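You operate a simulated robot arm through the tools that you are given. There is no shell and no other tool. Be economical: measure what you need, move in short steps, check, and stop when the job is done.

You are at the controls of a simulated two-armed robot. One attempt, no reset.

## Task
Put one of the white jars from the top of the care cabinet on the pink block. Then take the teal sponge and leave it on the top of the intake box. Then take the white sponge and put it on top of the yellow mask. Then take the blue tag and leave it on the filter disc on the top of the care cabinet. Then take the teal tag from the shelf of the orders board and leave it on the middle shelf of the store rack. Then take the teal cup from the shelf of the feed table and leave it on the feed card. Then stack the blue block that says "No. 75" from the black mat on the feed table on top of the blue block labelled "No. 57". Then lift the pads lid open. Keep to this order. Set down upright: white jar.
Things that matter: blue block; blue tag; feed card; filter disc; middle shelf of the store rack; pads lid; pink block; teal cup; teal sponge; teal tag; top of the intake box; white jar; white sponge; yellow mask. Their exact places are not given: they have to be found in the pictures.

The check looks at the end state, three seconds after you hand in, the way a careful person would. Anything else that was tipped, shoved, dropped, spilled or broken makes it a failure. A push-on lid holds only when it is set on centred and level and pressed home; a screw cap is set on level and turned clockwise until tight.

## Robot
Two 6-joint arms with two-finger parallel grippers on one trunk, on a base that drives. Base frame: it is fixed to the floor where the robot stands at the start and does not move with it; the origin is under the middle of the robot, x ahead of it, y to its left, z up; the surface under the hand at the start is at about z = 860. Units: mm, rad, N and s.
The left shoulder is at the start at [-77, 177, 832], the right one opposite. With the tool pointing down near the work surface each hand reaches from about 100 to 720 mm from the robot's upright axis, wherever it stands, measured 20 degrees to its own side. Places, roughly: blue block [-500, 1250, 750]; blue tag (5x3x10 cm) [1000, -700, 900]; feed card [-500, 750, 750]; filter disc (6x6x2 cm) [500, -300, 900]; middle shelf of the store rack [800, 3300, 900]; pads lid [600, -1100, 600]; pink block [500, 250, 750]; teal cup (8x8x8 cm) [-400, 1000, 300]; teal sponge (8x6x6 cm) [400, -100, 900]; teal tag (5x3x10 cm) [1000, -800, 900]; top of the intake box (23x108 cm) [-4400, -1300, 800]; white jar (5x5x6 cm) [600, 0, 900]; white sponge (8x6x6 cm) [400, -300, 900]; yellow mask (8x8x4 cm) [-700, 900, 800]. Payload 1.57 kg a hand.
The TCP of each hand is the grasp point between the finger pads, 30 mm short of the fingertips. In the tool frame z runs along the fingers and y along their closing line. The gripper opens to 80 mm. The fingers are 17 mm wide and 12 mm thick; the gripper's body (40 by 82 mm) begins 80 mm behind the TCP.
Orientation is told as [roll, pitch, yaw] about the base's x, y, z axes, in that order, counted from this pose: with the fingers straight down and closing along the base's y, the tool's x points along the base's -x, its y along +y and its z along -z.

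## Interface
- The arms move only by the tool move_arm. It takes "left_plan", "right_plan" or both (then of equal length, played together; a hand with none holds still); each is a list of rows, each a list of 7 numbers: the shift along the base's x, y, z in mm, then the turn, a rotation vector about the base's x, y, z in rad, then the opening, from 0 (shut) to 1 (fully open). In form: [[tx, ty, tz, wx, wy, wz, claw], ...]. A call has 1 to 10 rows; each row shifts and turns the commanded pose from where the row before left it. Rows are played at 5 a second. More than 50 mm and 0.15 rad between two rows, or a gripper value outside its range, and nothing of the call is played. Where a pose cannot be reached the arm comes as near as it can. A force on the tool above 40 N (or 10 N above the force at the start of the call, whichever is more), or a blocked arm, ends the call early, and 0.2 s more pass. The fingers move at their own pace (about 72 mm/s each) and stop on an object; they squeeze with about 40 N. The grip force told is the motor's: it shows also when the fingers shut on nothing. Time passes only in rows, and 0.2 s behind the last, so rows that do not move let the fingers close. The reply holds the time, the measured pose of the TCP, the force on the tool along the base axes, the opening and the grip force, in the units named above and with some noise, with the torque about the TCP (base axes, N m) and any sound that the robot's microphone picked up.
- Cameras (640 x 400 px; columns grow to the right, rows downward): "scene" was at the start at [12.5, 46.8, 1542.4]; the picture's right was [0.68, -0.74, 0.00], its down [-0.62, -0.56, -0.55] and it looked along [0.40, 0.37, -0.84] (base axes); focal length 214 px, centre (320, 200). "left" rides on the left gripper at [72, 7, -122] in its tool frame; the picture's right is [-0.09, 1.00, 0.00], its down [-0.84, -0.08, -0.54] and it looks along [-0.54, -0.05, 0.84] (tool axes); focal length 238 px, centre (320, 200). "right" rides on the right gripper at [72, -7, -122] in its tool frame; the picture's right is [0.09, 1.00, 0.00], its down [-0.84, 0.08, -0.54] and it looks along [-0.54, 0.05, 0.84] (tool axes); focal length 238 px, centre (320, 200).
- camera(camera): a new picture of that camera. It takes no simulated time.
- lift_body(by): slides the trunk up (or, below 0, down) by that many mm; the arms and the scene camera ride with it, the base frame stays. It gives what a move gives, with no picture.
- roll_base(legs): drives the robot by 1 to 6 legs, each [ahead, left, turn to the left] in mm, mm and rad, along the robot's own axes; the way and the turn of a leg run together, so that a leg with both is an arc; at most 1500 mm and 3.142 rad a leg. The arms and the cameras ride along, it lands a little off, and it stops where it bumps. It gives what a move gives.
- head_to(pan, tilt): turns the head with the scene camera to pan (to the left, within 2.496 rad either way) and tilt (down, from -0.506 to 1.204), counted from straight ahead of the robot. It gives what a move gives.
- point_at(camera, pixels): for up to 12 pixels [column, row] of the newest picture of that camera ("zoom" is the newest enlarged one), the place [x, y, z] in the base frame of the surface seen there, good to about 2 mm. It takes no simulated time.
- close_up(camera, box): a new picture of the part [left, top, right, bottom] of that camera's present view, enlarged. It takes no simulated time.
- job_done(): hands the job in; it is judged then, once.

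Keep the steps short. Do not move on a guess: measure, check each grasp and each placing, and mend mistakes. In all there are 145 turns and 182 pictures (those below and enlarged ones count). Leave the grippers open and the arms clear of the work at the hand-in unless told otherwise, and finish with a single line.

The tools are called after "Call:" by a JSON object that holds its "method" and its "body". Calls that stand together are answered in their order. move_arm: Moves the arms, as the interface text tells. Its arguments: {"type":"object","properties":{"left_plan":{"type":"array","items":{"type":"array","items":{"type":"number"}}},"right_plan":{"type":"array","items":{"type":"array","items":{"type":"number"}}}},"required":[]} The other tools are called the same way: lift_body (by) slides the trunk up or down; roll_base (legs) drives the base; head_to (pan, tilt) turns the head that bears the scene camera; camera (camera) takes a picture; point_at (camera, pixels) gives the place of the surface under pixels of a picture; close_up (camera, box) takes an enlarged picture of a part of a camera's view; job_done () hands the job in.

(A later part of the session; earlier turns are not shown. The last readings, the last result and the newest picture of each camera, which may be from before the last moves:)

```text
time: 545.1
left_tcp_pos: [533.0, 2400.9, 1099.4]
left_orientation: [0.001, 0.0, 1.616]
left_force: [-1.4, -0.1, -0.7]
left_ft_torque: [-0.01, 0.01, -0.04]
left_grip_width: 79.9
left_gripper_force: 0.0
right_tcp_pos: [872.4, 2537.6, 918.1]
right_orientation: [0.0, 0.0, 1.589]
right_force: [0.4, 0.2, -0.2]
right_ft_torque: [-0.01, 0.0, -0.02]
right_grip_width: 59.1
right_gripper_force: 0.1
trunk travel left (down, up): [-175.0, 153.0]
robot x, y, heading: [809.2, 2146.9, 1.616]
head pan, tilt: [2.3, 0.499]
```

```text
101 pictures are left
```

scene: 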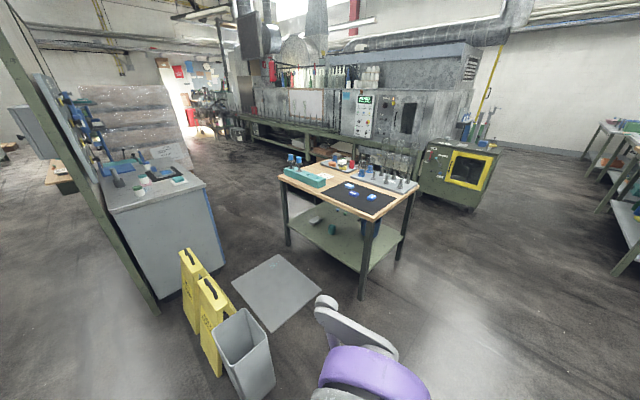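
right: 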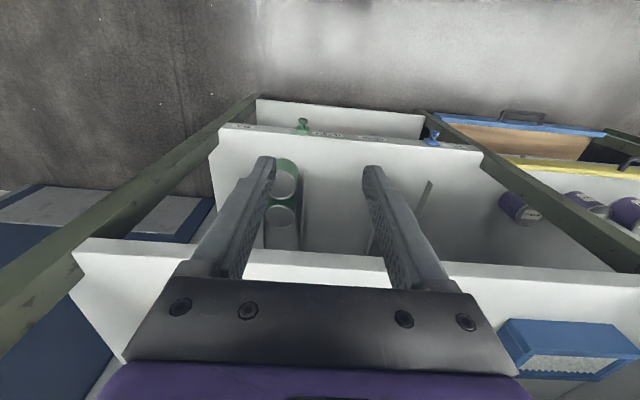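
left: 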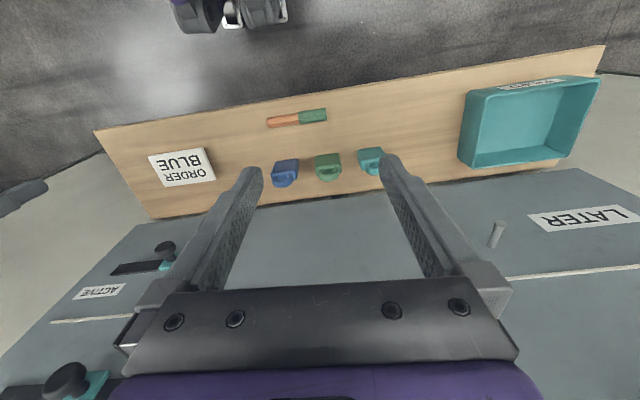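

Tag stands on the shelf. Measure the cup, mat and bins around the feed table's east side.

Call:
{"method": "close_up", "body": {"camera": "scene", "box": [270, 150, 430, 300]}}

Call:
{"method": "point_at", "body": {"camera": "scene", "pixels": [[278, 254], [232, 285], [270, 330], [320, 296], [332, 232], [316, 218], [361, 298], [288, 245], [180, 265], [240, 390], [350, 260], [270, 370]]}}

```text
2.67 times, centred on (350, 225) of scene
```

zoom: 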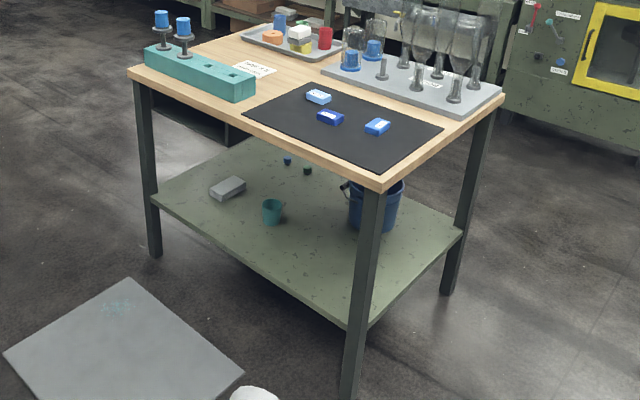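

```text
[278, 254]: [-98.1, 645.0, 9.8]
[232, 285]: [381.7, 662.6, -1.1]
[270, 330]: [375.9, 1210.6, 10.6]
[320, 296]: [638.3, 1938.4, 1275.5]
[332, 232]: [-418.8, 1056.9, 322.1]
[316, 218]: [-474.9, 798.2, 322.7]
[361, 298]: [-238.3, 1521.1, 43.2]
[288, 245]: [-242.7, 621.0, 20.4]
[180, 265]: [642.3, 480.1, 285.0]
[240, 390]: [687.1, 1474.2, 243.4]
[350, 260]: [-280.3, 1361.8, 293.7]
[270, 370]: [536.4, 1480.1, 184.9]
```

Plan: stand east of the table at about (110,950) facing -x. First retract the right hand, go to x≈110 and turn.

Call:
{"method": "move_arm", "body": {"right_plan": [[0, -40, 30, 0, 0, 0, 1], [0, -40, 30, 0, 0, 0, 1], [0, -20, 40, 0, 0, 0, 1]]}}

Call:
{"method": "roll_base", "body": {"legs": [[0, 680, -0.03], [0, 0, 1.53]]}}

Call:
{"method": "head_to", "body": {"pan": 0.5, "tilt": 0.6}}

Call:
{"method": "camera", "body": {"camera": "scene"}}

```text
time: 545.9
left_tcp_pos: [533.3, 2399.1, 1098.7]
left_orientation: [0.0, -0.001, 1.617]
left_force: [0.7, -0.6, 0.2]
left_ft_torque: [-0.02, 0.0, -0.01]
left_grip_width: 80.1
left_gripper_force: 0.0
right_tcp_pos: [870.7, 2437.5, 1017.9]
right_orientation: [0.0, 0.001, 1.591]
right_force: [-0.7, -1.0, -0.8]
right_ft_torque: [-0.02, -0.01, 0.01]
right_grip_width: 80.0
right_gripper_force: 0.1
trunk travel left (down, up): [-175.0, 153.0]
robot x, y, heading: [812.3, 2148.3, 1.617]
head pan, tilt: [2.3, 0.499]
```

```text
time: 556.0
left_tcp_pos: [-135.1, 1868.3, 1098.9]
left_orientation: [0.0, 0.0, 3.103]
left_force: [-0.1, -0.3, 0.0]
left_ft_torque: [-0.02, 0.01, -0.01]
left_grip_width: 80.0
left_gripper_force: 0.1
right_tcp_pos: [-144.0, 2208.2, 1016.8]
right_orientation: [0.001, -0.002, 3.076]
right_force: [0.1, -0.3, -0.4]
right_ft_torque: [0.02, -0.02, -0.04]
right_grip_width: 79.9
right_gripper_force: 0.1
trunk travel left (down, up): [-175.0, 153.0]
robot x, y, heading: [138.9, 2125.2, 3.104]
head pan, tilt: [2.3, 0.499]
```

```text
time: 557.8
left_tcp_pos: [-135.3, 1868.0, 1098.3]
left_orientation: [0.0, -0.001, 3.104]
left_force: [0.7, 0.7, -0.5]
left_ft_torque: [0.03, -0.02, -0.01]
left_grip_width: 80.0
left_gripper_force: 0.1
right_tcp_pos: [-143.9, 2207.3, 1018.0]
right_orientation: [-0.001, 0.002, 3.078]
right_force: [-0.4, 0.6, -0.2]
right_ft_torque: [0.0, 0.01, 0.02]
right_grip_width: 80.0
right_gripper_force: 0.1
trunk travel left (down, up): [-175.0, 153.0]
robot x, y, heading: [139.4, 2124.8, 3.103]
head pan, tilt: [0.499, 0.6]
```

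```text
99 pictures are left
```

scene: 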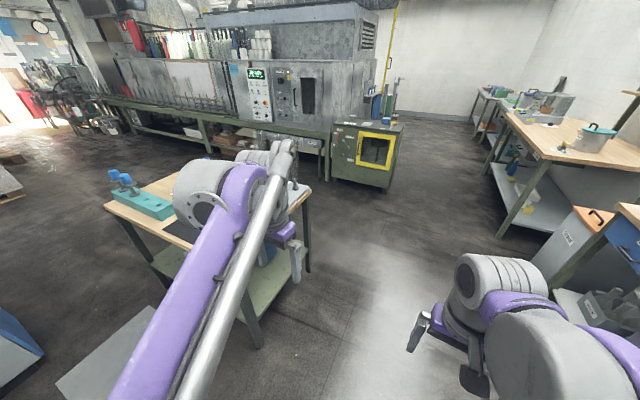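

Drive left 1170 to y≈950, onto the mat.

Call:
{"method": "roll_base", "body": {"legs": [[-10, 550, 0.037], [0, 620, 0]]}}

Call:
{"method": "head_to", "body": {"pan": 0.0, "tilt": 0.8}}

Call:
{"method": "camera", "body": {"camera": "scene"}}

```text
time: 568.6
left_tcp_pos: [-127.4, 687.8, 1098.4]
left_orientation: [0.001, 0.001, 3.135]
left_force: [0.5, -0.6, -0.2]
left_ft_torque: [0.0, -0.01, -0.01]
left_grip_width: 79.6
left_gripper_force: 0.2
right_tcp_pos: [-147.7, 1026.6, 1017.4]
right_orientation: [0.0, 0.001, 3.108]
right_force: [-0.6, -0.7, -0.1]
right_ft_torque: [-0.01, -0.04, 0.03]
right_grip_width: 80.0
right_gripper_force: 0.0
trunk travel left (down, up): [-175.0, 153.0]
robot x, y, heading: [137.8, 953.4, 3.135]
head pan, tilt: [0.499, 0.6]
```

```text
time: 569.5
left_tcp_pos: [-126.9, 687.0, 1099.1]
left_orientation: [0.001, 0.0, 3.135]
left_force: [0.1, 0.3, 0.4]
left_ft_torque: [-0.02, 0.01, 0.01]
left_grip_width: 80.0
left_gripper_force: 0.1
right_tcp_pos: [-147.4, 1026.3, 1017.5]
right_orientation: [0.0, -0.001, 3.109]
right_force: [-0.6, 0.4, -0.2]
right_ft_torque: [-0.01, 0.02, 0.0]
right_grip_width: 80.0
right_gripper_force: 0.1
trunk travel left (down, up): [-175.0, 153.0]
robot x, y, heading: [138.0, 952.4, 3.133]
head pan, tilt: [0.0, 0.799]
```

```text
98 pictures are left
```

scene: 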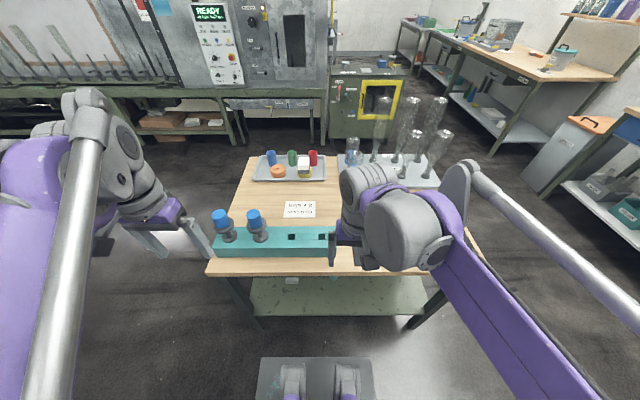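

Mat is drivable. Lower the trunk fully and the right hand in front of the table's edge to look under it.

Call:
{"method": "lift_body", "body": {"by": -170}}

Call:
{"method": "move_arm", "body": {"right_plan": [[0, 0, -48, 0, 0, 0.03, 1], [0, 0, -48, 0, 0, 0, 1], [0, 0, -48, 0, 0, 0, 1], [0, 0, -48, 0, 0, 0, 1], [0, 0, -48, 0, 0, 0, 1], [0, 0, -48, 0, 0, 0, 1]]}}

Call:
{"method": "camera", "body": {"camera": "right"}}

```text
time: 571.4
left_tcp_pos: [-127.2, 687.8, 928.3]
left_orientation: [0.0, 0.0, 3.136]
left_force: [-0.1, -0.2, -1.0]
left_ft_torque: [-0.06, 0.01, -0.03]
left_grip_width: 80.2
left_gripper_force: 0.0
right_tcp_pos: [-147.6, 1026.5, 847.4]
right_orientation: [0.0, 0.0, 3.109]
right_force: [0.5, 0.1, 0.8]
right_ft_torque: [0.01, 0.01, 0.02]
right_grip_width: 79.9
right_gripper_force: 0.0
trunk travel left (down, up): [-5.0, 323.0]
robot x, y, heading: [141.5, 956.5, 3.133]
head pan, tilt: [0.0, 0.799]
```

```text
time: 572.8
left_tcp_pos: [-128.5, 688.0, 927.5]
left_orientation: [0.001, 0.001, 3.134]
left_force: [0.5, 0.1, -0.4]
left_ft_torque: [-0.01, 0.01, -0.02]
left_grip_width: 79.9
left_gripper_force: 0.1
right_tcp_pos: [-149.6, 1023.3, 556.3]
right_orientation: [0.0, 0.0, 3.138]
right_force: [0.4, 0.9, 0.0]
right_ft_torque: [-0.02, 0.01, 0.02]
right_grip_width: 80.0
right_gripper_force: 0.0
trunk travel left (down, up): [-5.0, 323.0]
robot x, y, heading: [136.9, 957.8, 3.138]
head pan, tilt: [0.0, 0.799]
```

```text
97 pictures are left
```

right: 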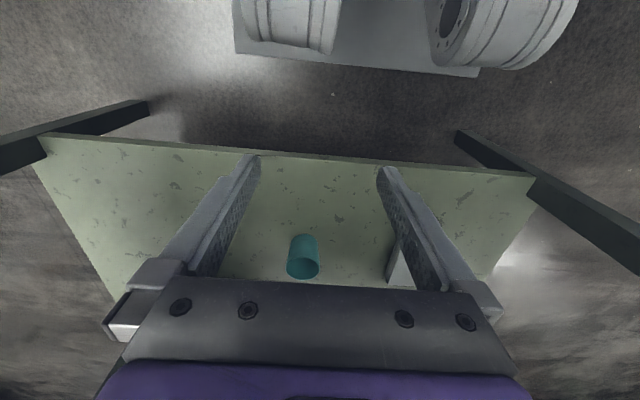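

Call:
{"method": "close_up", "body": {"camera": "right", "box": [240, 200, 380, 290]}}

Call:
{"method": "point_at", "body": {"camera": "zoom", "pixels": [[285, 165], [220, 310], [355, 310], [285, 262], [285, 348], [230, 200], [350, 200], [285, 305]]}}

Call:
{"method": "point_at", "body": {"camera": "right", "pixels": [[280, 190], [400, 265], [350, 165], [310, 160], [480, 60]]}}

```text
4.44 times, centred on (310, 245) of right
```

zoom: 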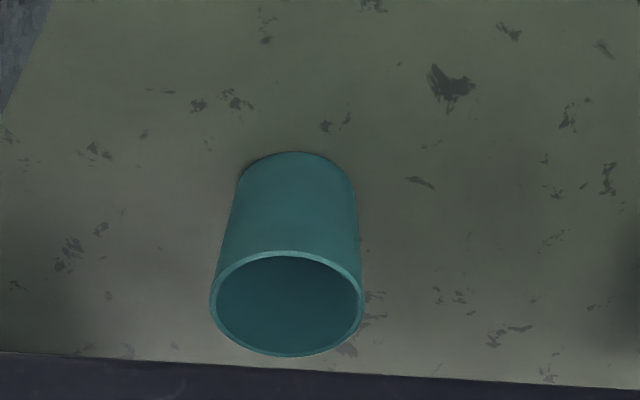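

```text
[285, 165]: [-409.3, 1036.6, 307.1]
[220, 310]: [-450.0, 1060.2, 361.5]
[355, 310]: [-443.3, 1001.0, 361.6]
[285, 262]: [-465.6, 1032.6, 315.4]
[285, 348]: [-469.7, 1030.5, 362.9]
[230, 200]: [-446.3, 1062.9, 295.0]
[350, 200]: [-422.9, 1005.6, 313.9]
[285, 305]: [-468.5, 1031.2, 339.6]
```

```text
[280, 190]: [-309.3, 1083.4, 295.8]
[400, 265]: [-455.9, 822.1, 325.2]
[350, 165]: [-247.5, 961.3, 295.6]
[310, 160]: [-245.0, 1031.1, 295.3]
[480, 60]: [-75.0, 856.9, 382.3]
```

Cup centre ≈ (-439,1032), rim z 362, shelf 295, Ø≈64. Go down to z≈348 just in front of the shelf edge region, then slide in.

Call:
{"method": "move_arm", "body": {"right_plan": [[-25, 3, -40, 0, 0, 0, 1], [-25, 3, -40, 0, 0, 0, 1], [-20, 3, -43, 0, 0, 0, 1], [0, 0, -43, 0, 0, 0, 1], [0, 0, -42, 0, 0, 0, 1]]}}

Call:
{"method": "camera", "body": {"camera": "right"}}

Call:
{"method": "camera", "body": {"camera": "scene"}}

```text
time: 574.0
left_tcp_pos: [-126.7, 686.9, 928.9]
left_orientation: [-0.001, 0.0, 3.134]
left_force: [0.2, 0.5, 0.5]
left_ft_torque: [-0.03, 0.02, -0.01]
left_grip_width: 80.3
left_gripper_force: 0.0
right_tcp_pos: [-215.9, 1032.5, 349.8]
right_orientation: [0.0, 0.0, 3.139]
right_force: [0.3, 0.2, 0.4]
right_ft_torque: [0.03, 0.01, 0.0]
right_grip_width: 79.6
right_gripper_force: 0.1
trunk travel left (down, up): [-5.0, 323.0]
robot x, y, heading: [140.2, 951.1, 3.137]
head pan, tilt: [0.0, 0.799]
```

```text
95 pictures are left
```

right: 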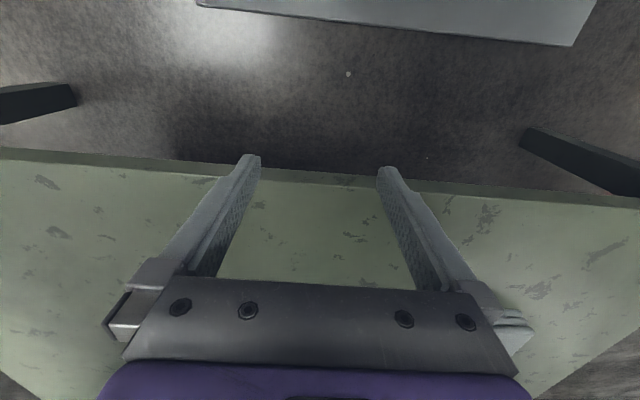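

```text
94 pictures are left
```

scene: 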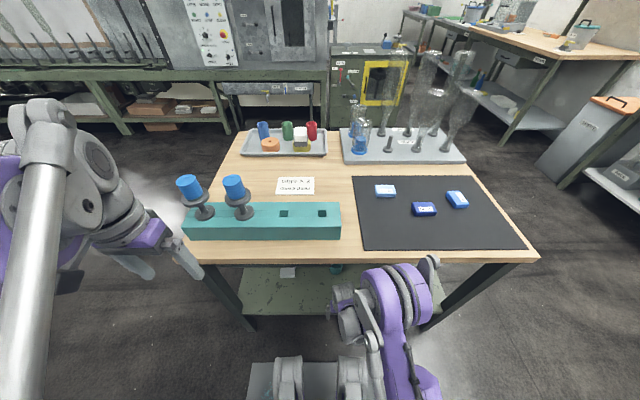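

Check heights of arm parts near the table edge before sliding in.

Call:
{"method": "point_at", "body": {"camera": "scene", "pixels": [[420, 280], [380, 275], [430, 265], [345, 300], [345, 320], [375, 345], [430, 330], [405, 300], [300, 258], [350, 262]]}}

```text
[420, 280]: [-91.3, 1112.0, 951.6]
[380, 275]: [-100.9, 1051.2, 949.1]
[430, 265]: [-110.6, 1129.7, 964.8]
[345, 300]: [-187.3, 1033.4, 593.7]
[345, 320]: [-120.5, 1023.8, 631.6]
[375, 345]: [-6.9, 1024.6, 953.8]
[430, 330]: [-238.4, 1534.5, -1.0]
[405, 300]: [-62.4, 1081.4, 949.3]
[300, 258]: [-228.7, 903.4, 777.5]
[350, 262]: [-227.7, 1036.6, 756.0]
```

Upright insertion would hit the table edge with the forearm. So raise to z≈450 and tilt the hand 0.9 rad so the fingers point forward-down.

Call:
{"method": "move_arm", "body": {"right_plan": [[0, 0, 48, 0, 0, 0, 1], [0, 0, 48, 0, 0, 0, 1], [0, 0, 0, 0, 0.15, 0, 1], [0, 0, 0, 0, 0.15, 0, 1], [0, 0, 0, 0, 0.15, 0, 1], [0, 0, 0, 0, 0.15, 0, 1], [0, 0, 0, 0, 0.15, 0, 1], [0, 0, 0, 0, 0.15, 0, 1]]}}

Call:
{"method": "camera", "body": {"camera": "right"}}

Call:
{"method": "camera", "body": {"camera": "scene"}}

```text
time: 575.8
left_tcp_pos: [-127.4, 687.9, 929.5]
left_orientation: [0.001, -0.002, 3.135]
left_force: [0.3, -0.5, -0.6]
left_ft_torque: [0.0, 0.03, -0.02]
left_grip_width: 80.1
left_gripper_force: 0.0
right_tcp_pos: [-269.9, 1022.3, 512.2]
right_orientation: [0.003, -0.899, 3.138]
right_force: [-0.3, 0.3, 0.2]
right_ft_torque: [-0.02, -0.04, 0.02]
right_grip_width: 80.2
right_gripper_force: 0.1
right hand out of reach, approached as far as the arm can: row 6, 7, 8
trunk travel left (down, up): [-5.0, 323.0]
robot x, y, heading: [140.4, 950.5, 3.137]
head pan, tilt: [0.0, 0.799]
```

```text
93 pictures are left
```

right: 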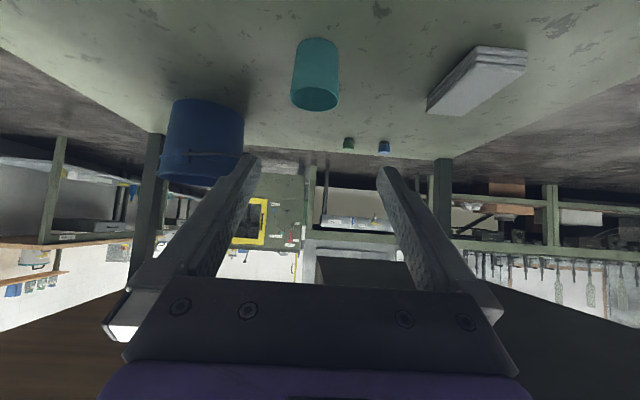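

```text
92 pictures are left
```

scene: 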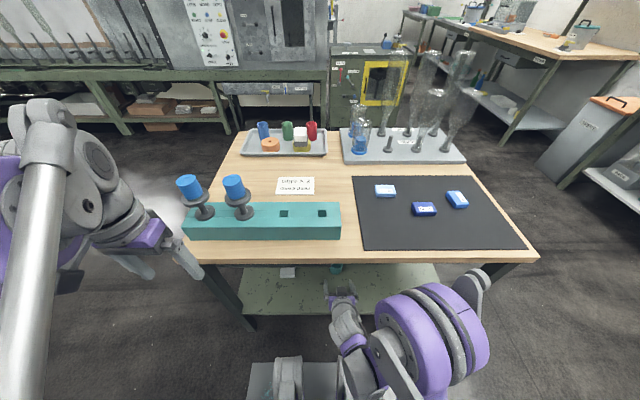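

Tilted pose reached at (-270,1022,512). Approach down and forward with fingers straddling the cup.

Call:
{"method": "move_arm", "body": {"right_plan": [[-20, 5, -40, 0, 0, 0, 1], [-20, 5, -40, 0, 0, 0, 1], [-20, 0, -40, 0, 0, 0, 1], [-10, 0, -30, 0, 0, 0, 1]]}}

Call:
{"method": "camera", "body": {"camera": "right"}}

```text
time: 576.8
left_tcp_pos: [-128.0, 687.1, 928.8]
left_orientation: [0.0, -0.002, 3.134]
left_force: [0.6, 0.3, -0.6]
left_ft_torque: [-0.01, 0.01, -0.03]
left_grip_width: 79.9
left_gripper_force: 0.0
right_tcp_pos: [-369.8, 1030.1, 385.9]
right_orientation: [0.002, -0.898, 3.136]
right_force: [-0.4, -0.6, 0.8]
right_ft_torque: [-0.02, 0.02, 0.01]
right_grip_width: 80.1
right_gripper_force: 0.0
right hand out of reach, approached as far as the arm can: row 1, 2, 3, 4
trunk travel left (down, up): [-5.0, 323.0]
robot x, y, heading: [141.2, 950.9, 3.135]
head pan, tilt: [0.0, 0.799]
```

```text
91 pictures are left
```

right: 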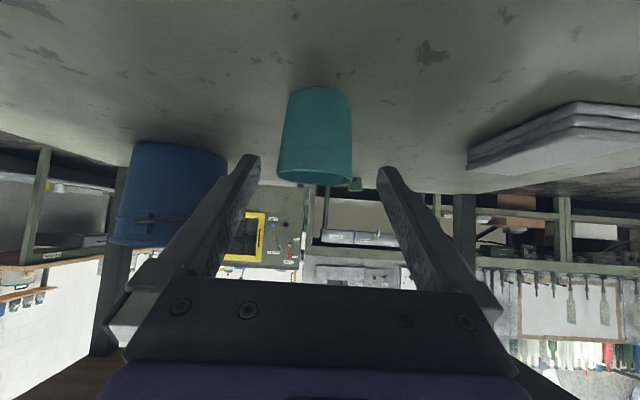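

Call:
{"method": "move_arm", "body": {"right_plan": [[-25, 1, -20, 0, 0, 0, 1], [-25, 0, -18, 0, 0, 0, 1], [-18, 0, 0, 0, 0, 0, 1]]}}

Call:
{"method": "camera", "body": {"camera": "right"}}

Call:
{"method": "point_at", "body": {"camera": "right", "pixels": [[317, 130], [285, 130], [349, 130], [300, 182], [340, 182]]}}

```text
time: 577.6
left_tcp_pos: [-127.8, 687.8, 929.0]
left_orientation: [0.0, -0.001, 3.134]
left_force: [-0.5, 0.3, -0.7]
left_ft_torque: [-0.01, -0.01, -0.02]
left_grip_width: 80.0
left_gripper_force: 0.0
right_tcp_pos: [-435.7, 1028.5, 345.9]
right_orientation: [0.003, -0.898, 3.138]
right_force: [-0.3, 0.3, 0.0]
right_ft_torque: [-0.01, 0.0, -0.01]
right_grip_width: 79.9
right_gripper_force: 0.1
trunk travel left (down, up): [-5.0, 323.0]
robot x, y, heading: [139.4, 955.8, 3.136]
head pan, tilt: [0.0, 0.799]
```

```text
90 pictures are left
```

right: 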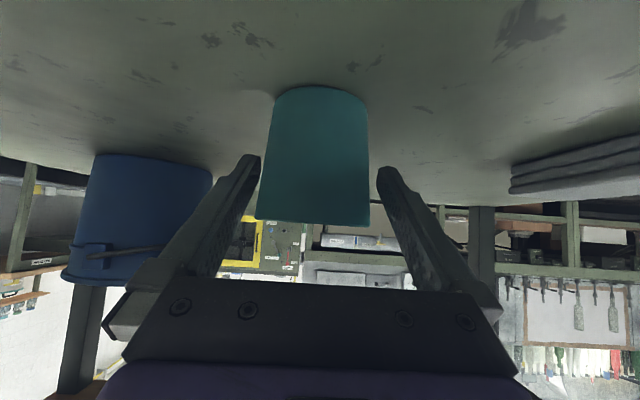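

```text
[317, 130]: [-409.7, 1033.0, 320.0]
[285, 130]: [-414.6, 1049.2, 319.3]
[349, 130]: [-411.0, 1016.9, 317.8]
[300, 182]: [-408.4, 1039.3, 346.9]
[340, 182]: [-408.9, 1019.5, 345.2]
```

Cup is between the fingers. Nudge +3 in y and close.

Call:
{"method": "move_arm", "body": {"right_plan": [[-2, 3, 0, 0, 0, 0, 1], [0, 0, 0, 0, 0, 0, 0.5], [0, 0, 0, 0, 0, 0, 0.5], [0, 0, 0, 0, 0, 0, 0.5], [0, 0, 15, 0, 0, 0, 0.5]]}}

Call:
{"method": "camera", "body": {"camera": "right"}}

```text
time: 578.8
left_tcp_pos: [-126.6, 687.8, 928.3]
left_orientation: [0.0, 0.001, 3.135]
left_force: [1.0, 0.2, -0.8]
left_ft_torque: [-0.01, 0.01, -0.03]
left_grip_width: 80.0
left_gripper_force: 0.0
right_tcp_pos: [-436.9, 1032.8, 360.8]
right_orientation: [0.004, -0.899, 3.138]
right_force: [-0.6, 0.1, -0.2]
right_ft_torque: [0.01, 0.02, -0.03]
right_grip_width: 70.0
right_gripper_force: 40.4
trunk travel left (down, up): [-5.0, 323.0]
robot x, y, heading: [140.0, 951.6, 3.137]
head pan, tilt: [0.0, 0.799]
```

```text
89 pictures are left
```

right: 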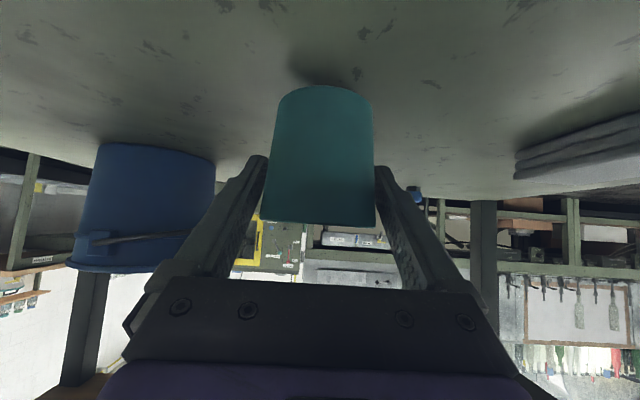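

Cup held. Measure the teal block's top, the feed card and bins for the next moves.

Call:
{"method": "point_at", "body": {"camera": "scene", "pixels": [[310, 208], [310, 222], [338, 215], [190, 220], [278, 180], [314, 180], [275, 192], [315, 192], [385, 190], [424, 208], [457, 199], [350, 175]]}}

Call:
{"method": "close_up", "body": {"camera": "scene", "box": [170, 120, 530, 270]}}

```text
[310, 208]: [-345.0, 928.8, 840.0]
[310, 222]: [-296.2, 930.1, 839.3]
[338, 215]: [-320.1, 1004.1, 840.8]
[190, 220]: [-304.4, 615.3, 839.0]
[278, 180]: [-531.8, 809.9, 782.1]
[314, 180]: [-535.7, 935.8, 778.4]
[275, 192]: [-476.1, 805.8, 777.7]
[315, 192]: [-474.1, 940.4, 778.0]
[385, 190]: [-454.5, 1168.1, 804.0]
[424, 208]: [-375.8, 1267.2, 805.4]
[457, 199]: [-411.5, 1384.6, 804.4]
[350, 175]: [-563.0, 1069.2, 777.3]
```

```text
1.78 times, centred on (350, 195) of scene
```

zoom: 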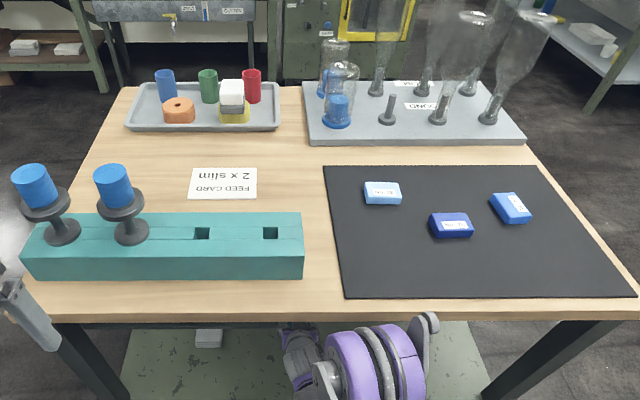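

Lift a bit, then retreat while untilting so that the cup comes out from under the table.

Call:
{"method": "move_arm", "body": {"right_plan": [[0, 0, 25, 0, 0, 0, 0.5], [35, 0, 3, 0, -0.15, 0, 0.5], [35, 0, 3, 0, -0.15, 0, 0.5], [35, 0, 3, 0, -0.15, 0, 0.5], [35, 0, 3, 0, -0.15, 0, 0.5], [35, 0, 3, 0, -0.15, 0, 0.5], [35, 0, 3, 0, -0.15, 0, 0.5], [35, 0, 20, 0, 0, 0, 0.5], [32, 0, 30, 0, 0, 0, 0.5]]}}

Call:
{"method": "camera", "body": {"camera": "right"}}

Call:
{"method": "camera", "body": {"camera": "scene"}}

```text
time: 580.8
left_tcp_pos: [-127.4, 688.4, 929.4]
left_orientation: [-0.001, 0.001, 3.135]
left_force: [0.3, 0.2, 1.0]
left_ft_torque: [0.02, 0.01, 0.0]
left_grip_width: 80.1
left_gripper_force: 0.1
right_tcp_pos: [-158.4, 1031.2, 454.0]
right_orientation: [0.0, 0.0, 3.138]
right_force: [-0.7, 0.1, -0.5]
right_ft_torque: [0.03, 0.01, 0.0]
right_grip_width: 70.1
right_gripper_force: 39.7
trunk travel left (down, up): [-5.0, 323.0]
robot x, y, heading: [138.6, 950.9, 3.132]
head pan, tilt: [0.0, 0.799]
```

```text
87 pictures are left
```

right: 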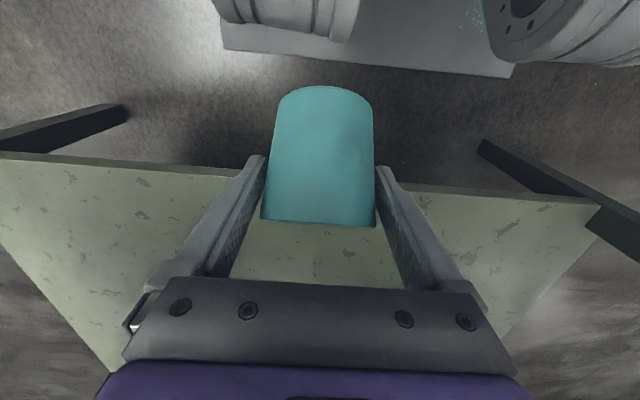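

```text
86 pictures are left
```

scene: 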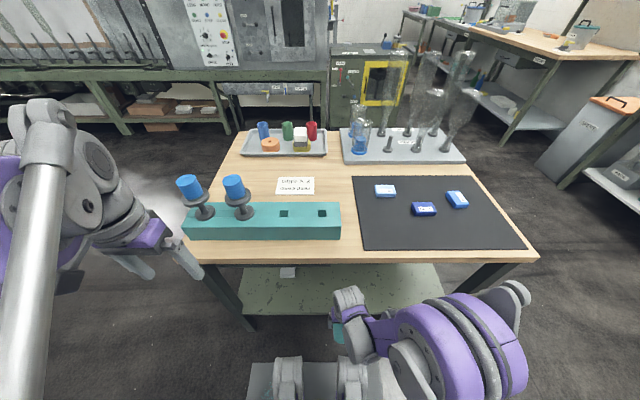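

Cup is clear. Raise the trunk by 300 and then the hand.

Call:
{"method": "lift_body", "body": {"by": 300}}

Call:
{"method": "move_arm", "body": {"right_plan": [[0, 0, 45, 0, 0, 0, 0.5], [0, 0, 45, 0, 0, 0, 0.5], [0, 0, 45, 0, 0, 0, 0.5], [0, 0, 45, 0, 0, 0, 0.5], [0, 0, 40, 0, 0, 0, 0.5]]}}

Call:
{"method": "roll_base", "body": {"legs": [[0, 50, 0]]}}

```text
time: 583.8
left_tcp_pos: [-127.4, 687.7, 1229.3]
left_orientation: [0.0, 0.001, 3.136]
left_force: [-0.5, 0.6, 0.0]
left_ft_torque: [0.0, 0.01, 0.0]
left_grip_width: 80.1
left_gripper_force: 0.1
right_tcp_pos: [-160.0, 1032.3, 754.8]
right_orientation: [0.0, 0.002, 3.136]
right_force: [0.4, 0.2, 0.6]
right_ft_torque: [-0.03, 0.04, 0.03]
right_grip_width: 70.1
right_gripper_force: 40.7
trunk travel left (down, up): [-305.0, 23.0]
robot x, y, heading: [141.1, 953.3, 3.135]
head pan, tilt: [0.0, 0.799]
```

```text
time: 585.0
left_tcp_pos: [-127.0, 688.2, 1229.5]
left_orientation: [0.0, 0.0, 3.136]
left_force: [-0.6, 0.2, 0.6]
left_ft_torque: [-0.01, -0.01, -0.01]
left_grip_width: 80.3
left_gripper_force: 0.0
right_tcp_pos: [-160.5, 1034.7, 972.8]
right_orientation: [0.0, 0.001, 3.14]
right_force: [-0.2, -0.3, 0.5]
right_ft_torque: [-0.02, -0.04, -0.01]
right_grip_width: 70.1
right_gripper_force: 40.2
trunk travel left (down, up): [-305.0, 23.0]
robot x, y, heading: [139.2, 951.0, 3.134]
head pan, tilt: [0.0, 0.799]
```

```text
time: 586.1
left_tcp_pos: [-127.9, 638.5, 1229.7]
left_orientation: [-0.001, -0.001, 3.135]
left_force: [-0.2, -0.5, -0.2]
left_ft_torque: [0.02, -0.01, 0.04]
left_grip_width: 80.2
left_gripper_force: 0.0
right_tcp_pos: [-161.1, 985.4, 971.7]
right_orientation: [0.001, 0.001, 3.138]
right_force: [0.1, 0.1, 0.1]
right_ft_torque: [-0.02, -0.02, -0.01]
right_grip_width: 69.8
right_gripper_force: 40.1
trunk travel left (down, up): [-305.0, 23.0]
robot x, y, heading: [141.1, 902.2, 3.134]
head pan, tilt: [0.0, 0.799]
```

Carry over the table to (-512,890) while tilting back to 0.9 so the cup is upright.

Call:
{"method": "move_arm", "body": {"right_plan": [[-44, -12, 0, 0, 0, 0, 0.5], [-44, -12, 0, 0, 0, 0, 0.5], [-44, -12, 0, 0, 0.15, 0, 0.5], [-44, -12, 0, 0, 0.15, 0, 0.5], [-44, -12, 0, 0, 0.15, 0, 0.5], [-44, -12, 0, 0, 0.15, 0, 0.5], [-44, -12, 0, 0, 0.15, 0, 0.5], [-43, -11, 0, 0, 0.15, 0, 0.5], [0, 0, -40, 0, 0, 0, 0.5]]}}

Call:
{"method": "camera", "body": {"camera": "right"}}

Call:
{"method": "camera", "body": {"camera": "scene"}}

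```text
time: 588.1
left_tcp_pos: [-127.6, 640.0, 1228.3]
left_orientation: [0.0, 0.0, 3.135]
left_force: [0.0, 0.3, 0.1]
left_ft_torque: [0.0, 0.02, -0.01]
left_grip_width: 80.1
left_gripper_force: 0.0
right_tcp_pos: [-515.0, 889.9, 933.1]
right_orientation: [0.005, -0.901, 3.137]
right_force: [0.0, -0.1, -1.0]
right_ft_torque: [0.02, 0.0, -0.02]
right_grip_width: 69.8
right_gripper_force: 39.2
trunk travel left (down, up): [-305.0, 23.0]
robot x, y, heading: [134.3, 904.2, 3.133]
head pan, tilt: [0.0, 0.799]
```

```text
85 pictures are left
```

right: 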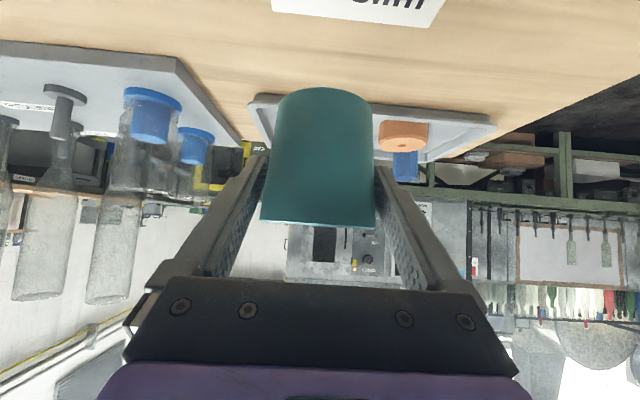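

```text
84 pictures are left
```

scene: 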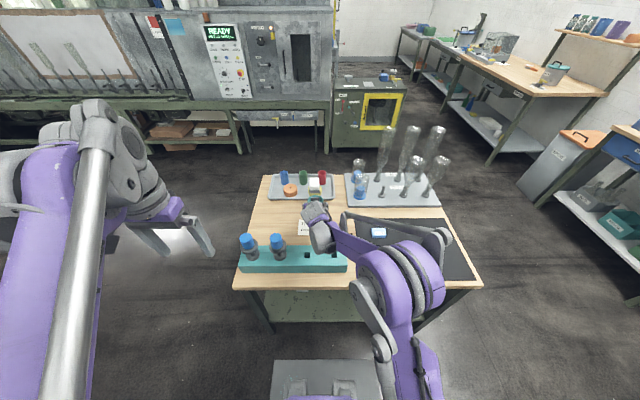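

Lower toward the card: target (-512,880), z≈840.

Call:
{"method": "move_arm", "body": {"right_plan": [[1, -5, -40, 0, 0, 0, 0.5], [1, -4, -40, 0, 0, 0, 0.5], [0, 0, -10, 0, 0, 0, 0.5]]}}

Call:
{"method": "camera", "body": {"camera": "right"}}

Call:
{"method": "close_up", "body": {"camera": "scene", "box": [220, 160, 400, 300]}}

```text
time: 589.0
left_tcp_pos: [-127.6, 639.0, 1229.1]
left_orientation: [0.001, 0.002, 3.134]
left_force: [0.7, 0.5, 1.5]
left_ft_torque: [0.0, 0.01, 0.04]
left_grip_width: 79.8
left_gripper_force: 0.1
right_tcp_pos: [-510.1, 882.9, 841.1]
right_orientation: [0.004, -0.899, 3.135]
right_force: [0.5, 0.5, -0.4]
right_ft_torque: [0.01, 0.02, -0.02]
right_grip_width: 69.8
right_gripper_force: 40.0
trunk travel left (down, up): [-305.0, 23.0]
robot x, y, heading: [140.7, 902.3, 3.139]
head pan, tilt: [0.0, 0.799]
```

```text
83 pictures are left
```

right: 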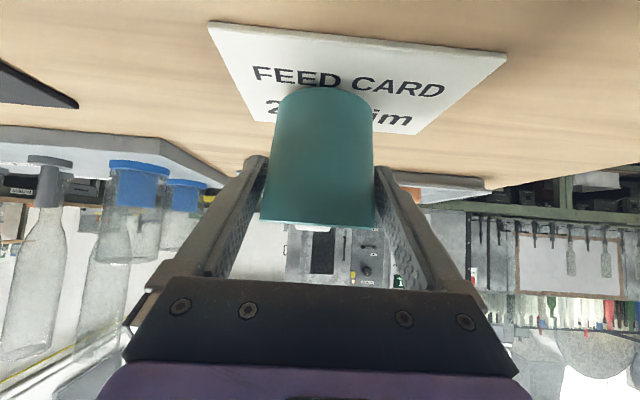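

```text
2.86 times, centred on (310, 230) of scene
```

zoom: 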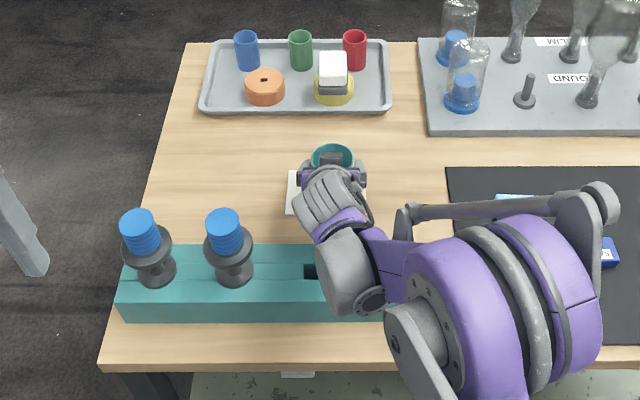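

Call:
{"method": "move_arm", "body": {"right_plan": [[0, -2, -5, 0, 0, 0, 0.5], [0, 0, -2, 0, 0, 0, 0.5], [0, 0, -1.5, 0, 0, 0, 0.5]]}}

```text
time: 589.8
left_tcp_pos: [-126.7, 639.3, 1229.4]
left_orientation: [0.0, -0.002, 3.136]
left_force: [1.0, -1.0, 0.6]
left_ft_torque: [-0.02, 0.04, 0.02]
left_grip_width: 80.0
left_gripper_force: 0.2
right_tcp_pos: [-510.8, 880.0, 837.0]
right_orientation: [0.007, -0.904, 3.136]
right_force: [-7.3, 0.4, 40.6]
right_ft_torque: [-0.18, -5.83, 0.12]
right_grip_width: 70.1
right_gripper_force: 40.3
trunk travel left (down, up): [-305.0, 23.0]
robot x, y, heading: [138.4, 902.3, 3.129]
head pan, tilt: [0.0, 0.799]
```

Torque says the camera housing touched the teal block. Raise, reduce tilt by 0.1 (camera rises 14 mm), and lower again.

Call:
{"method": "move_arm", "body": {"right_plan": [[0, 0, 8, 0, 0, 0, 0.5], [0, 0, 0, 0, -0.1, 0, 0.5], [0, 0, -4, 0, 0, 0, 0.5]]}}

Call:
{"method": "camera", "body": {"camera": "scene"}}

Call:
{"method": "camera", "body": {"camera": "right"}}

```text
time: 590.5
left_tcp_pos: [-127.6, 637.6, 1228.5]
left_orientation: [0.001, 0.0, 3.135]
left_force: [-0.6, 0.7, 0.2]
left_ft_torque: [0.04, 0.01, 0.0]
left_grip_width: 80.3
left_gripper_force: 0.2
right_tcp_pos: [-510.1, 881.1, 837.5]
right_orientation: [0.003, -0.799, 3.138]
right_force: [-0.8, -1.3, 3.9]
right_ft_torque: [-0.02, 0.11, -0.04]
right_grip_width: 70.2
right_gripper_force: 39.6
trunk travel left (down, up): [-305.0, 23.0]
robot x, y, heading: [139.6, 904.1, 3.131]
head pan, tilt: [0.0, 0.799]
```

```text
81 pictures are left
```

scene: 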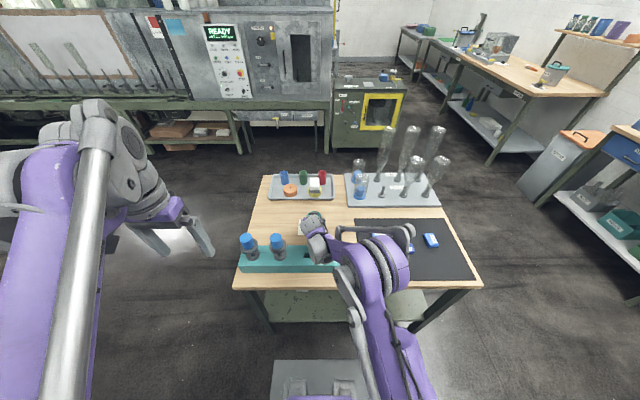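

```text
80 pictures are left
```

right: 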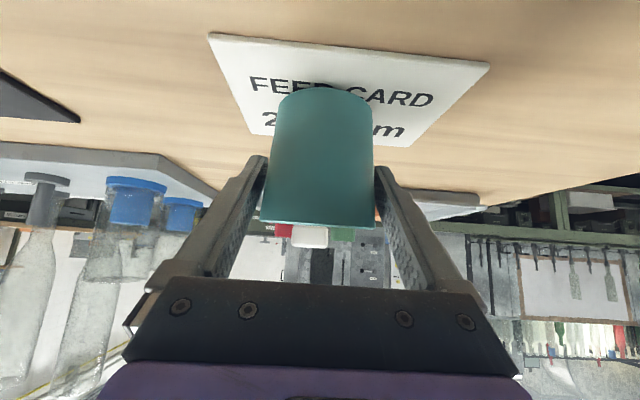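

Cup edge touches the card (4 N). Open and rise straight up.

Call:
{"method": "move_arm", "body": {"right_plan": [[0, 0, 0, 0, 0, 0, 1], [0, 0, 0, 0, 0, 0, 1], [0, 0, 0, 0, 0, 0, 1], [0, 0, 30, 0, 0, 0, 1], [0, 0, 45, 0, 0, 0, 1], [0, 0, 45, 0, 0, 0, 1], [20, 0, 35, 0, -0.15, 0, 1], [20, 0, 0, 0, -0.15, 0, 1], [20, 0, 0, 0, -0.15, 0, 1], [20, 0, 0, 0, -0.15, 0, 1]]}}

Call:
{"method": "camera", "body": {"camera": "right"}}

Call:
{"method": "camera", "body": {"camera": "scene"}}

```text
time: 592.8
left_tcp_pos: [-127.9, 639.2, 1228.6]
left_orientation: [0.001, -0.003, 3.135]
left_force: [-0.2, 0.2, 0.5]
left_ft_torque: [-0.02, 0.02, 0.0]
left_grip_width: 80.2
left_gripper_force: 0.1
right_tcp_pos: [-430.2, 880.3, 992.0]
right_orientation: [0.003, -0.195, 3.137]
right_force: [0.5, -0.5, -0.4]
right_ft_torque: [-0.01, -0.01, -0.01]
right_grip_width: 80.1
right_gripper_force: 0.0
trunk travel left (down, up): [-305.0, 23.0]
robot x, y, heading: [139.5, 906.9, 3.134]
head pan, tilt: [0.0, 0.799]
```

```text
79 pictures are left
```

right: 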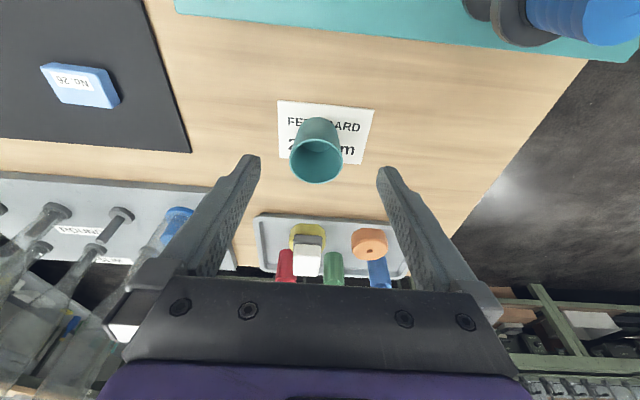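

```text
78 pictures are left
```

scene: 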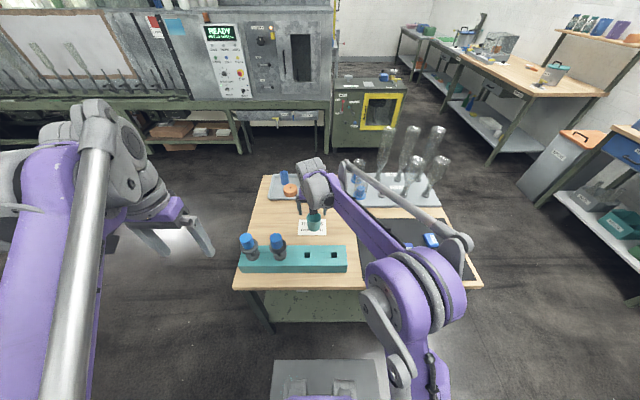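

Cup stands on the card. Next the blue blocks: shift the base right 320 and level the hand to look at the black mat.

Call:
{"method": "move_arm", "body": {"right_plan": [[20, 0, 20, 0, -0.15, 0, 1], [20, 0, 20, 0, -0.045, 0, 1]]}}

Call:
{"method": "roll_base", "body": {"legs": [[0, -320, 0]]}}

Call:
{"method": "camera", "body": {"camera": "right"}}

```text
time: 593.4
left_tcp_pos: [-126.9, 638.2, 1230.2]
left_orientation: [0.0, 0.0, 3.133]
left_force: [0.5, -0.1, 0.4]
left_ft_torque: [0.02, 0.03, 0.0]
left_grip_width: 80.2
left_gripper_force: 0.1
right_tcp_pos: [-388.8, 879.2, 1033.8]
right_orientation: [-0.001, -0.004, 3.137]
right_force: [0.8, 0.1, -0.1]
right_ft_torque: [0.01, 0.02, 0.02]
right_grip_width: 80.0
right_gripper_force: 0.1
trunk travel left (down, up): [-305.0, 23.0]
robot x, y, heading: [137.8, 902.9, 3.135]
head pan, tilt: [0.0, 0.799]
```

```text
time: 596.7
left_tcp_pos: [-126.1, 949.3, 1227.8]
left_orientation: [-0.001, -0.001, 3.135]
left_force: [0.9, -0.4, 0.5]
left_ft_torque: [0.03, 0.02, -0.02]
left_grip_width: 80.0
left_gripper_force: 0.1
right_tcp_pos: [-387.8, 1188.9, 1032.7]
right_orientation: [-0.001, -0.006, 3.137]
right_force: [0.8, -0.6, 0.1]
right_ft_torque: [0.0, 0.0, -0.04]
right_grip_width: 80.1
right_gripper_force: 0.0
trunk travel left (down, up): [-305.0, 23.0]
robot x, y, heading: [141.2, 1214.9, 3.136]
head pan, tilt: [0.0, 0.799]
```

```text
77 pictures are left
```

right: 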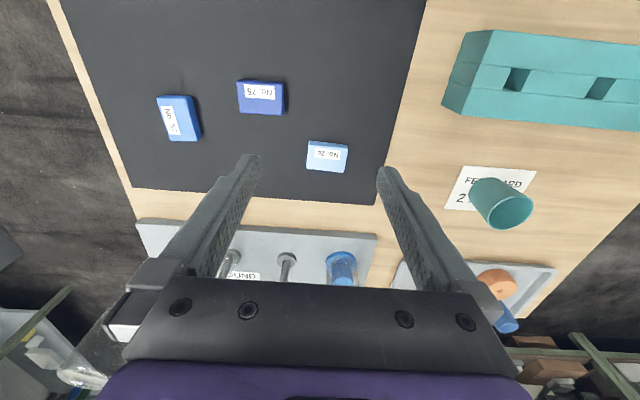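

Call:
{"method": "close_up", "body": {"camera": "right", "box": [140, 60, 360, 190]}}

Call:
{"method": "point_at", "body": {"camera": "right", "pixels": [[260, 97], [240, 85], [284, 88], [240, 112], [284, 112], [327, 157], [180, 117], [170, 130]]}}

```text
2.91 times, centred on (250, 125) of right
```

zoom: 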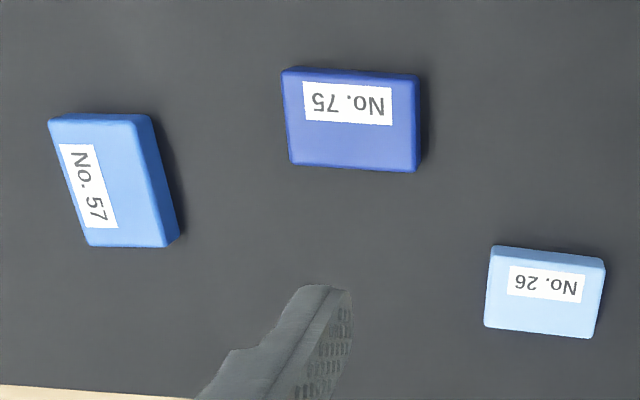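

```text
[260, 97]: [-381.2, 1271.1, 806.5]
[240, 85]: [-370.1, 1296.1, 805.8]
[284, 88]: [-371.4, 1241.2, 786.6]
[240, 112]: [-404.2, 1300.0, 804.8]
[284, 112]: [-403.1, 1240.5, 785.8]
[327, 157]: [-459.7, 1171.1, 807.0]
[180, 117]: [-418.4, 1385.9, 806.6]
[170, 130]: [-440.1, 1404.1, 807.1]
```

Labels read: No. 75 (dark blue), No. 57 at left, No. 26. Measure the tops of 75 and 57.

Call:
{"method": "point_at", "body": {"camera": "zoom", "pixels": [[290, 78], [410, 84], [294, 158], [412, 166], [352, 120], [55, 125], [135, 122], [94, 240], [160, 238], [108, 180]]}}

```text
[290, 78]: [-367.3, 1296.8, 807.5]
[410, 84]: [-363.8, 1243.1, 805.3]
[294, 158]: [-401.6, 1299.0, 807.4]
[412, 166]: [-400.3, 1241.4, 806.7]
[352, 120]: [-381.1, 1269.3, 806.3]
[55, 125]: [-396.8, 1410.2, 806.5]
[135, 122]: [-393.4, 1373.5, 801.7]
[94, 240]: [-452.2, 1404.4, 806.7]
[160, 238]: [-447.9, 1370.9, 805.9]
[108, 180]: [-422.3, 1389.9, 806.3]
```

No. 75 centre ≈ (-383,1270), 60 along y; No. 57 centre ≈ (-423,1390). Move over No. 75 and descend part-way.

Call:
{"method": "move_arm", "body": {"right_plan": [[2, 41, 0, 0, 0, 0, 1], [2, 40, 0, 0, 0, 0, 1], [0, 0, -45, 0, 0, 0, 1], [0, 0, -45, 0, 0, 0, 1], [0, 0, -45, 0, 0, 0, 1]]}}

Call:
{"method": "camera", "body": {"camera": "right"}}

Call:
{"method": "close_up", "body": {"camera": "right", "box": [200, 40, 440, 190]}}

```text
time: 597.9
left_tcp_pos: [-127.5, 948.5, 1229.5]
left_orientation: [0.001, 0.001, 3.136]
left_force: [-0.8, 0.7, -0.4]
left_ft_torque: [-0.01, -0.03, -0.01]
left_grip_width: 79.9
left_gripper_force: 0.1
right_tcp_pos: [-382.2, 1269.6, 898.2]
right_orientation: [0.0, -0.004, 3.138]
right_force: [0.3, -0.3, 0.3]
right_ft_torque: [-0.02, 0.01, -0.03]
right_grip_width: 79.8
right_gripper_force: 0.2
trunk travel left (down, up): [-305.0, 23.0]
robot x, y, heading: [138.3, 1208.1, 3.14]
head pan, tilt: [0.0, 0.799]
```

```text
75 pictures are left
```

right: 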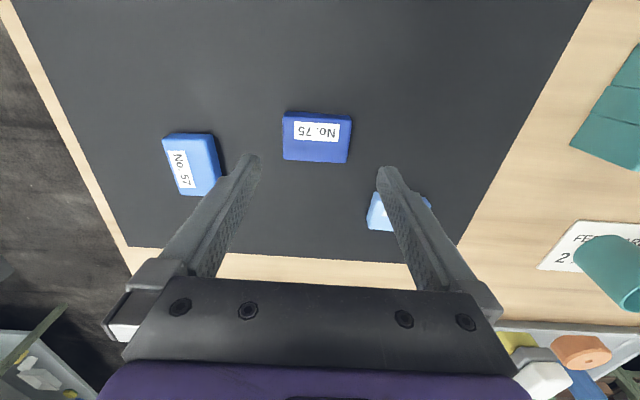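

```text
2.67 times, centred on (320, 115) of right
```

zoom: 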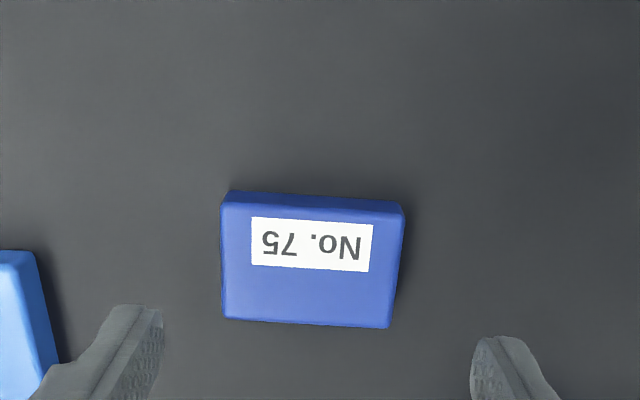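

Aligned. Descend to z≈820 and grip.

Call:
{"method": "move_arm", "body": {"right_plan": [[0, 0, -40, 0, 0, 0, 1], [0, 0, -38, 0, 0, 0, 1], [0, 0, 0, 0, 0, 0, 0.5], [0, 0, 0, 0, 0, 0, 0.5], [0, 0, 0, 0, 0, 0, 0.5], [0, 0, 40, 0, 0, 0, 0.5], [0, 0, 10, 0, 0, 0, 0.5]]}}

Call:
{"method": "camera", "body": {"camera": "right"}}

```text
time: 599.5
left_tcp_pos: [-126.1, 949.8, 1228.4]
left_orientation: [0.0, -0.001, 3.134]
left_force: [-0.1, -0.1, 0.4]
left_ft_torque: [-0.02, -0.01, -0.01]
left_grip_width: 80.2
left_gripper_force: 0.0
right_tcp_pos: [-383.7, 1269.1, 870.6]
right_orientation: [-0.001, -0.006, 3.137]
right_force: [0.2, 0.7, -0.6]
right_ft_torque: [-0.02, -0.05, 0.0]
right_grip_width: 60.5
right_gripper_force: 39.8
trunk travel left (down, up): [-305.0, 23.0]
robot x, y, heading: [139.2, 1212.6, 3.131]
head pan, tilt: [0.0, 0.799]
```

```text
73 pictures are left
```

right: 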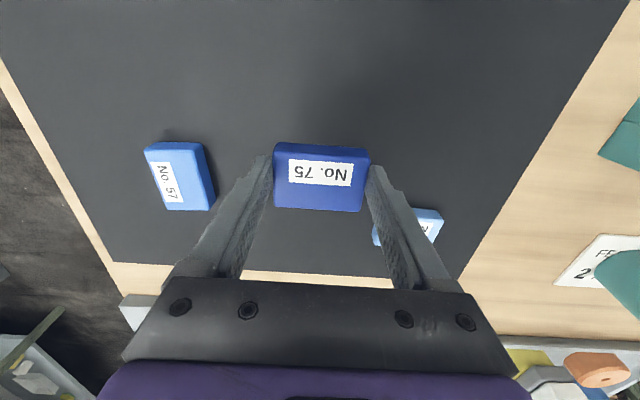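

Held (60.5 mm). Re-measure No. 57 from this nearer view.

Call:
{"method": "close_up", "body": {"camera": "right", "box": [120, 120, 240, 220]}}

Call:
{"method": "point_at", "body": {"camera": "right", "pixels": [[148, 151], [199, 147], [168, 207], [208, 206], [178, 178]]}}

```text
4.00 times, centred on (180, 170) of right
```

zoom: 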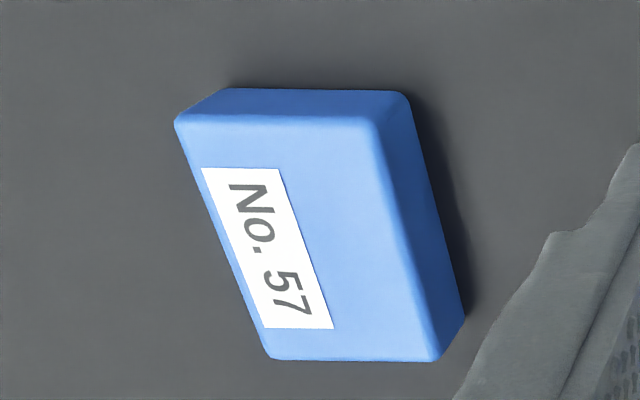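

```text
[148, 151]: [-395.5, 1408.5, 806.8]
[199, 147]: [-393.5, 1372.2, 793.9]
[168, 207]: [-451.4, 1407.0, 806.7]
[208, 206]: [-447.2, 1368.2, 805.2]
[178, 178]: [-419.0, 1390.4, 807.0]
```

Move above No. 57 at (-423,1389) and lower.

Call:
{"method": "move_arm", "body": {"right_plan": [[-13, 40, 0, 0, 0, 0, 0.5], [-13, 40, 0, 0, 0, 0, 0.5], [-13.5, 40, 0, 0, 0, 0, 0.5], [0, 0, -25, 0, 0, 0, 0.5]]}}

Call:
{"method": "camera", "body": {"camera": "right"}}

```text
time: 600.5
left_tcp_pos: [-126.6, 947.7, 1228.8]
left_orientation: [0.0, 0.001, 3.134]
left_force: [0.0, -0.5, -0.5]
left_ft_torque: [0.01, 0.01, 0.02]
left_grip_width: 80.1
left_gripper_force: 0.0
right_tcp_pos: [-424.9, 1389.8, 846.6]
right_orientation: [0.0, -0.003, 3.138]
right_force: [0.2, 0.0, -0.6]
right_ft_torque: [0.0, 0.02, -0.02]
right_grip_width: 60.9
right_gripper_force: 39.8
trunk travel left (down, up): [-305.0, 23.0]
robot x, y, heading: [141.1, 1216.3, 3.132]
head pan, tilt: [0.0, 0.799]
```

```text
71 pictures are left
```

right: 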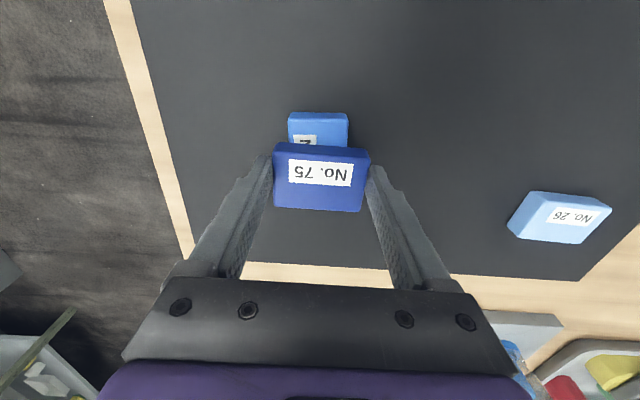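

Call:
{"method": "move_arm", "body": {"right_plan": [[1, -0.5, -4, 0, 0, 0, 0.5], [0, 0, -2, 0, 0, 0, 0.5]]}}

```text
time: 601.1
left_tcp_pos: [-125.0, 950.1, 1229.6]
left_orientation: [0.0, 0.001, 3.135]
left_force: [-0.1, 0.0, 0.0]
left_ft_torque: [-0.04, -0.02, 0.01]
left_grip_width: 80.0
left_gripper_force: 0.0
right_tcp_pos: [-423.7, 1388.5, 840.4]
right_orientation: [0.0, -0.006, 3.138]
right_force: [-0.3, -0.7, 0.5]
right_ft_torque: [-0.01, -0.01, -0.01]
right_grip_width: 60.9
right_gripper_force: 39.9
trunk travel left (down, up): [-305.0, 23.0]
robot x, y, heading: [143.8, 1213.3, 3.133]
head pan, tilt: [0.0, 0.799]
```

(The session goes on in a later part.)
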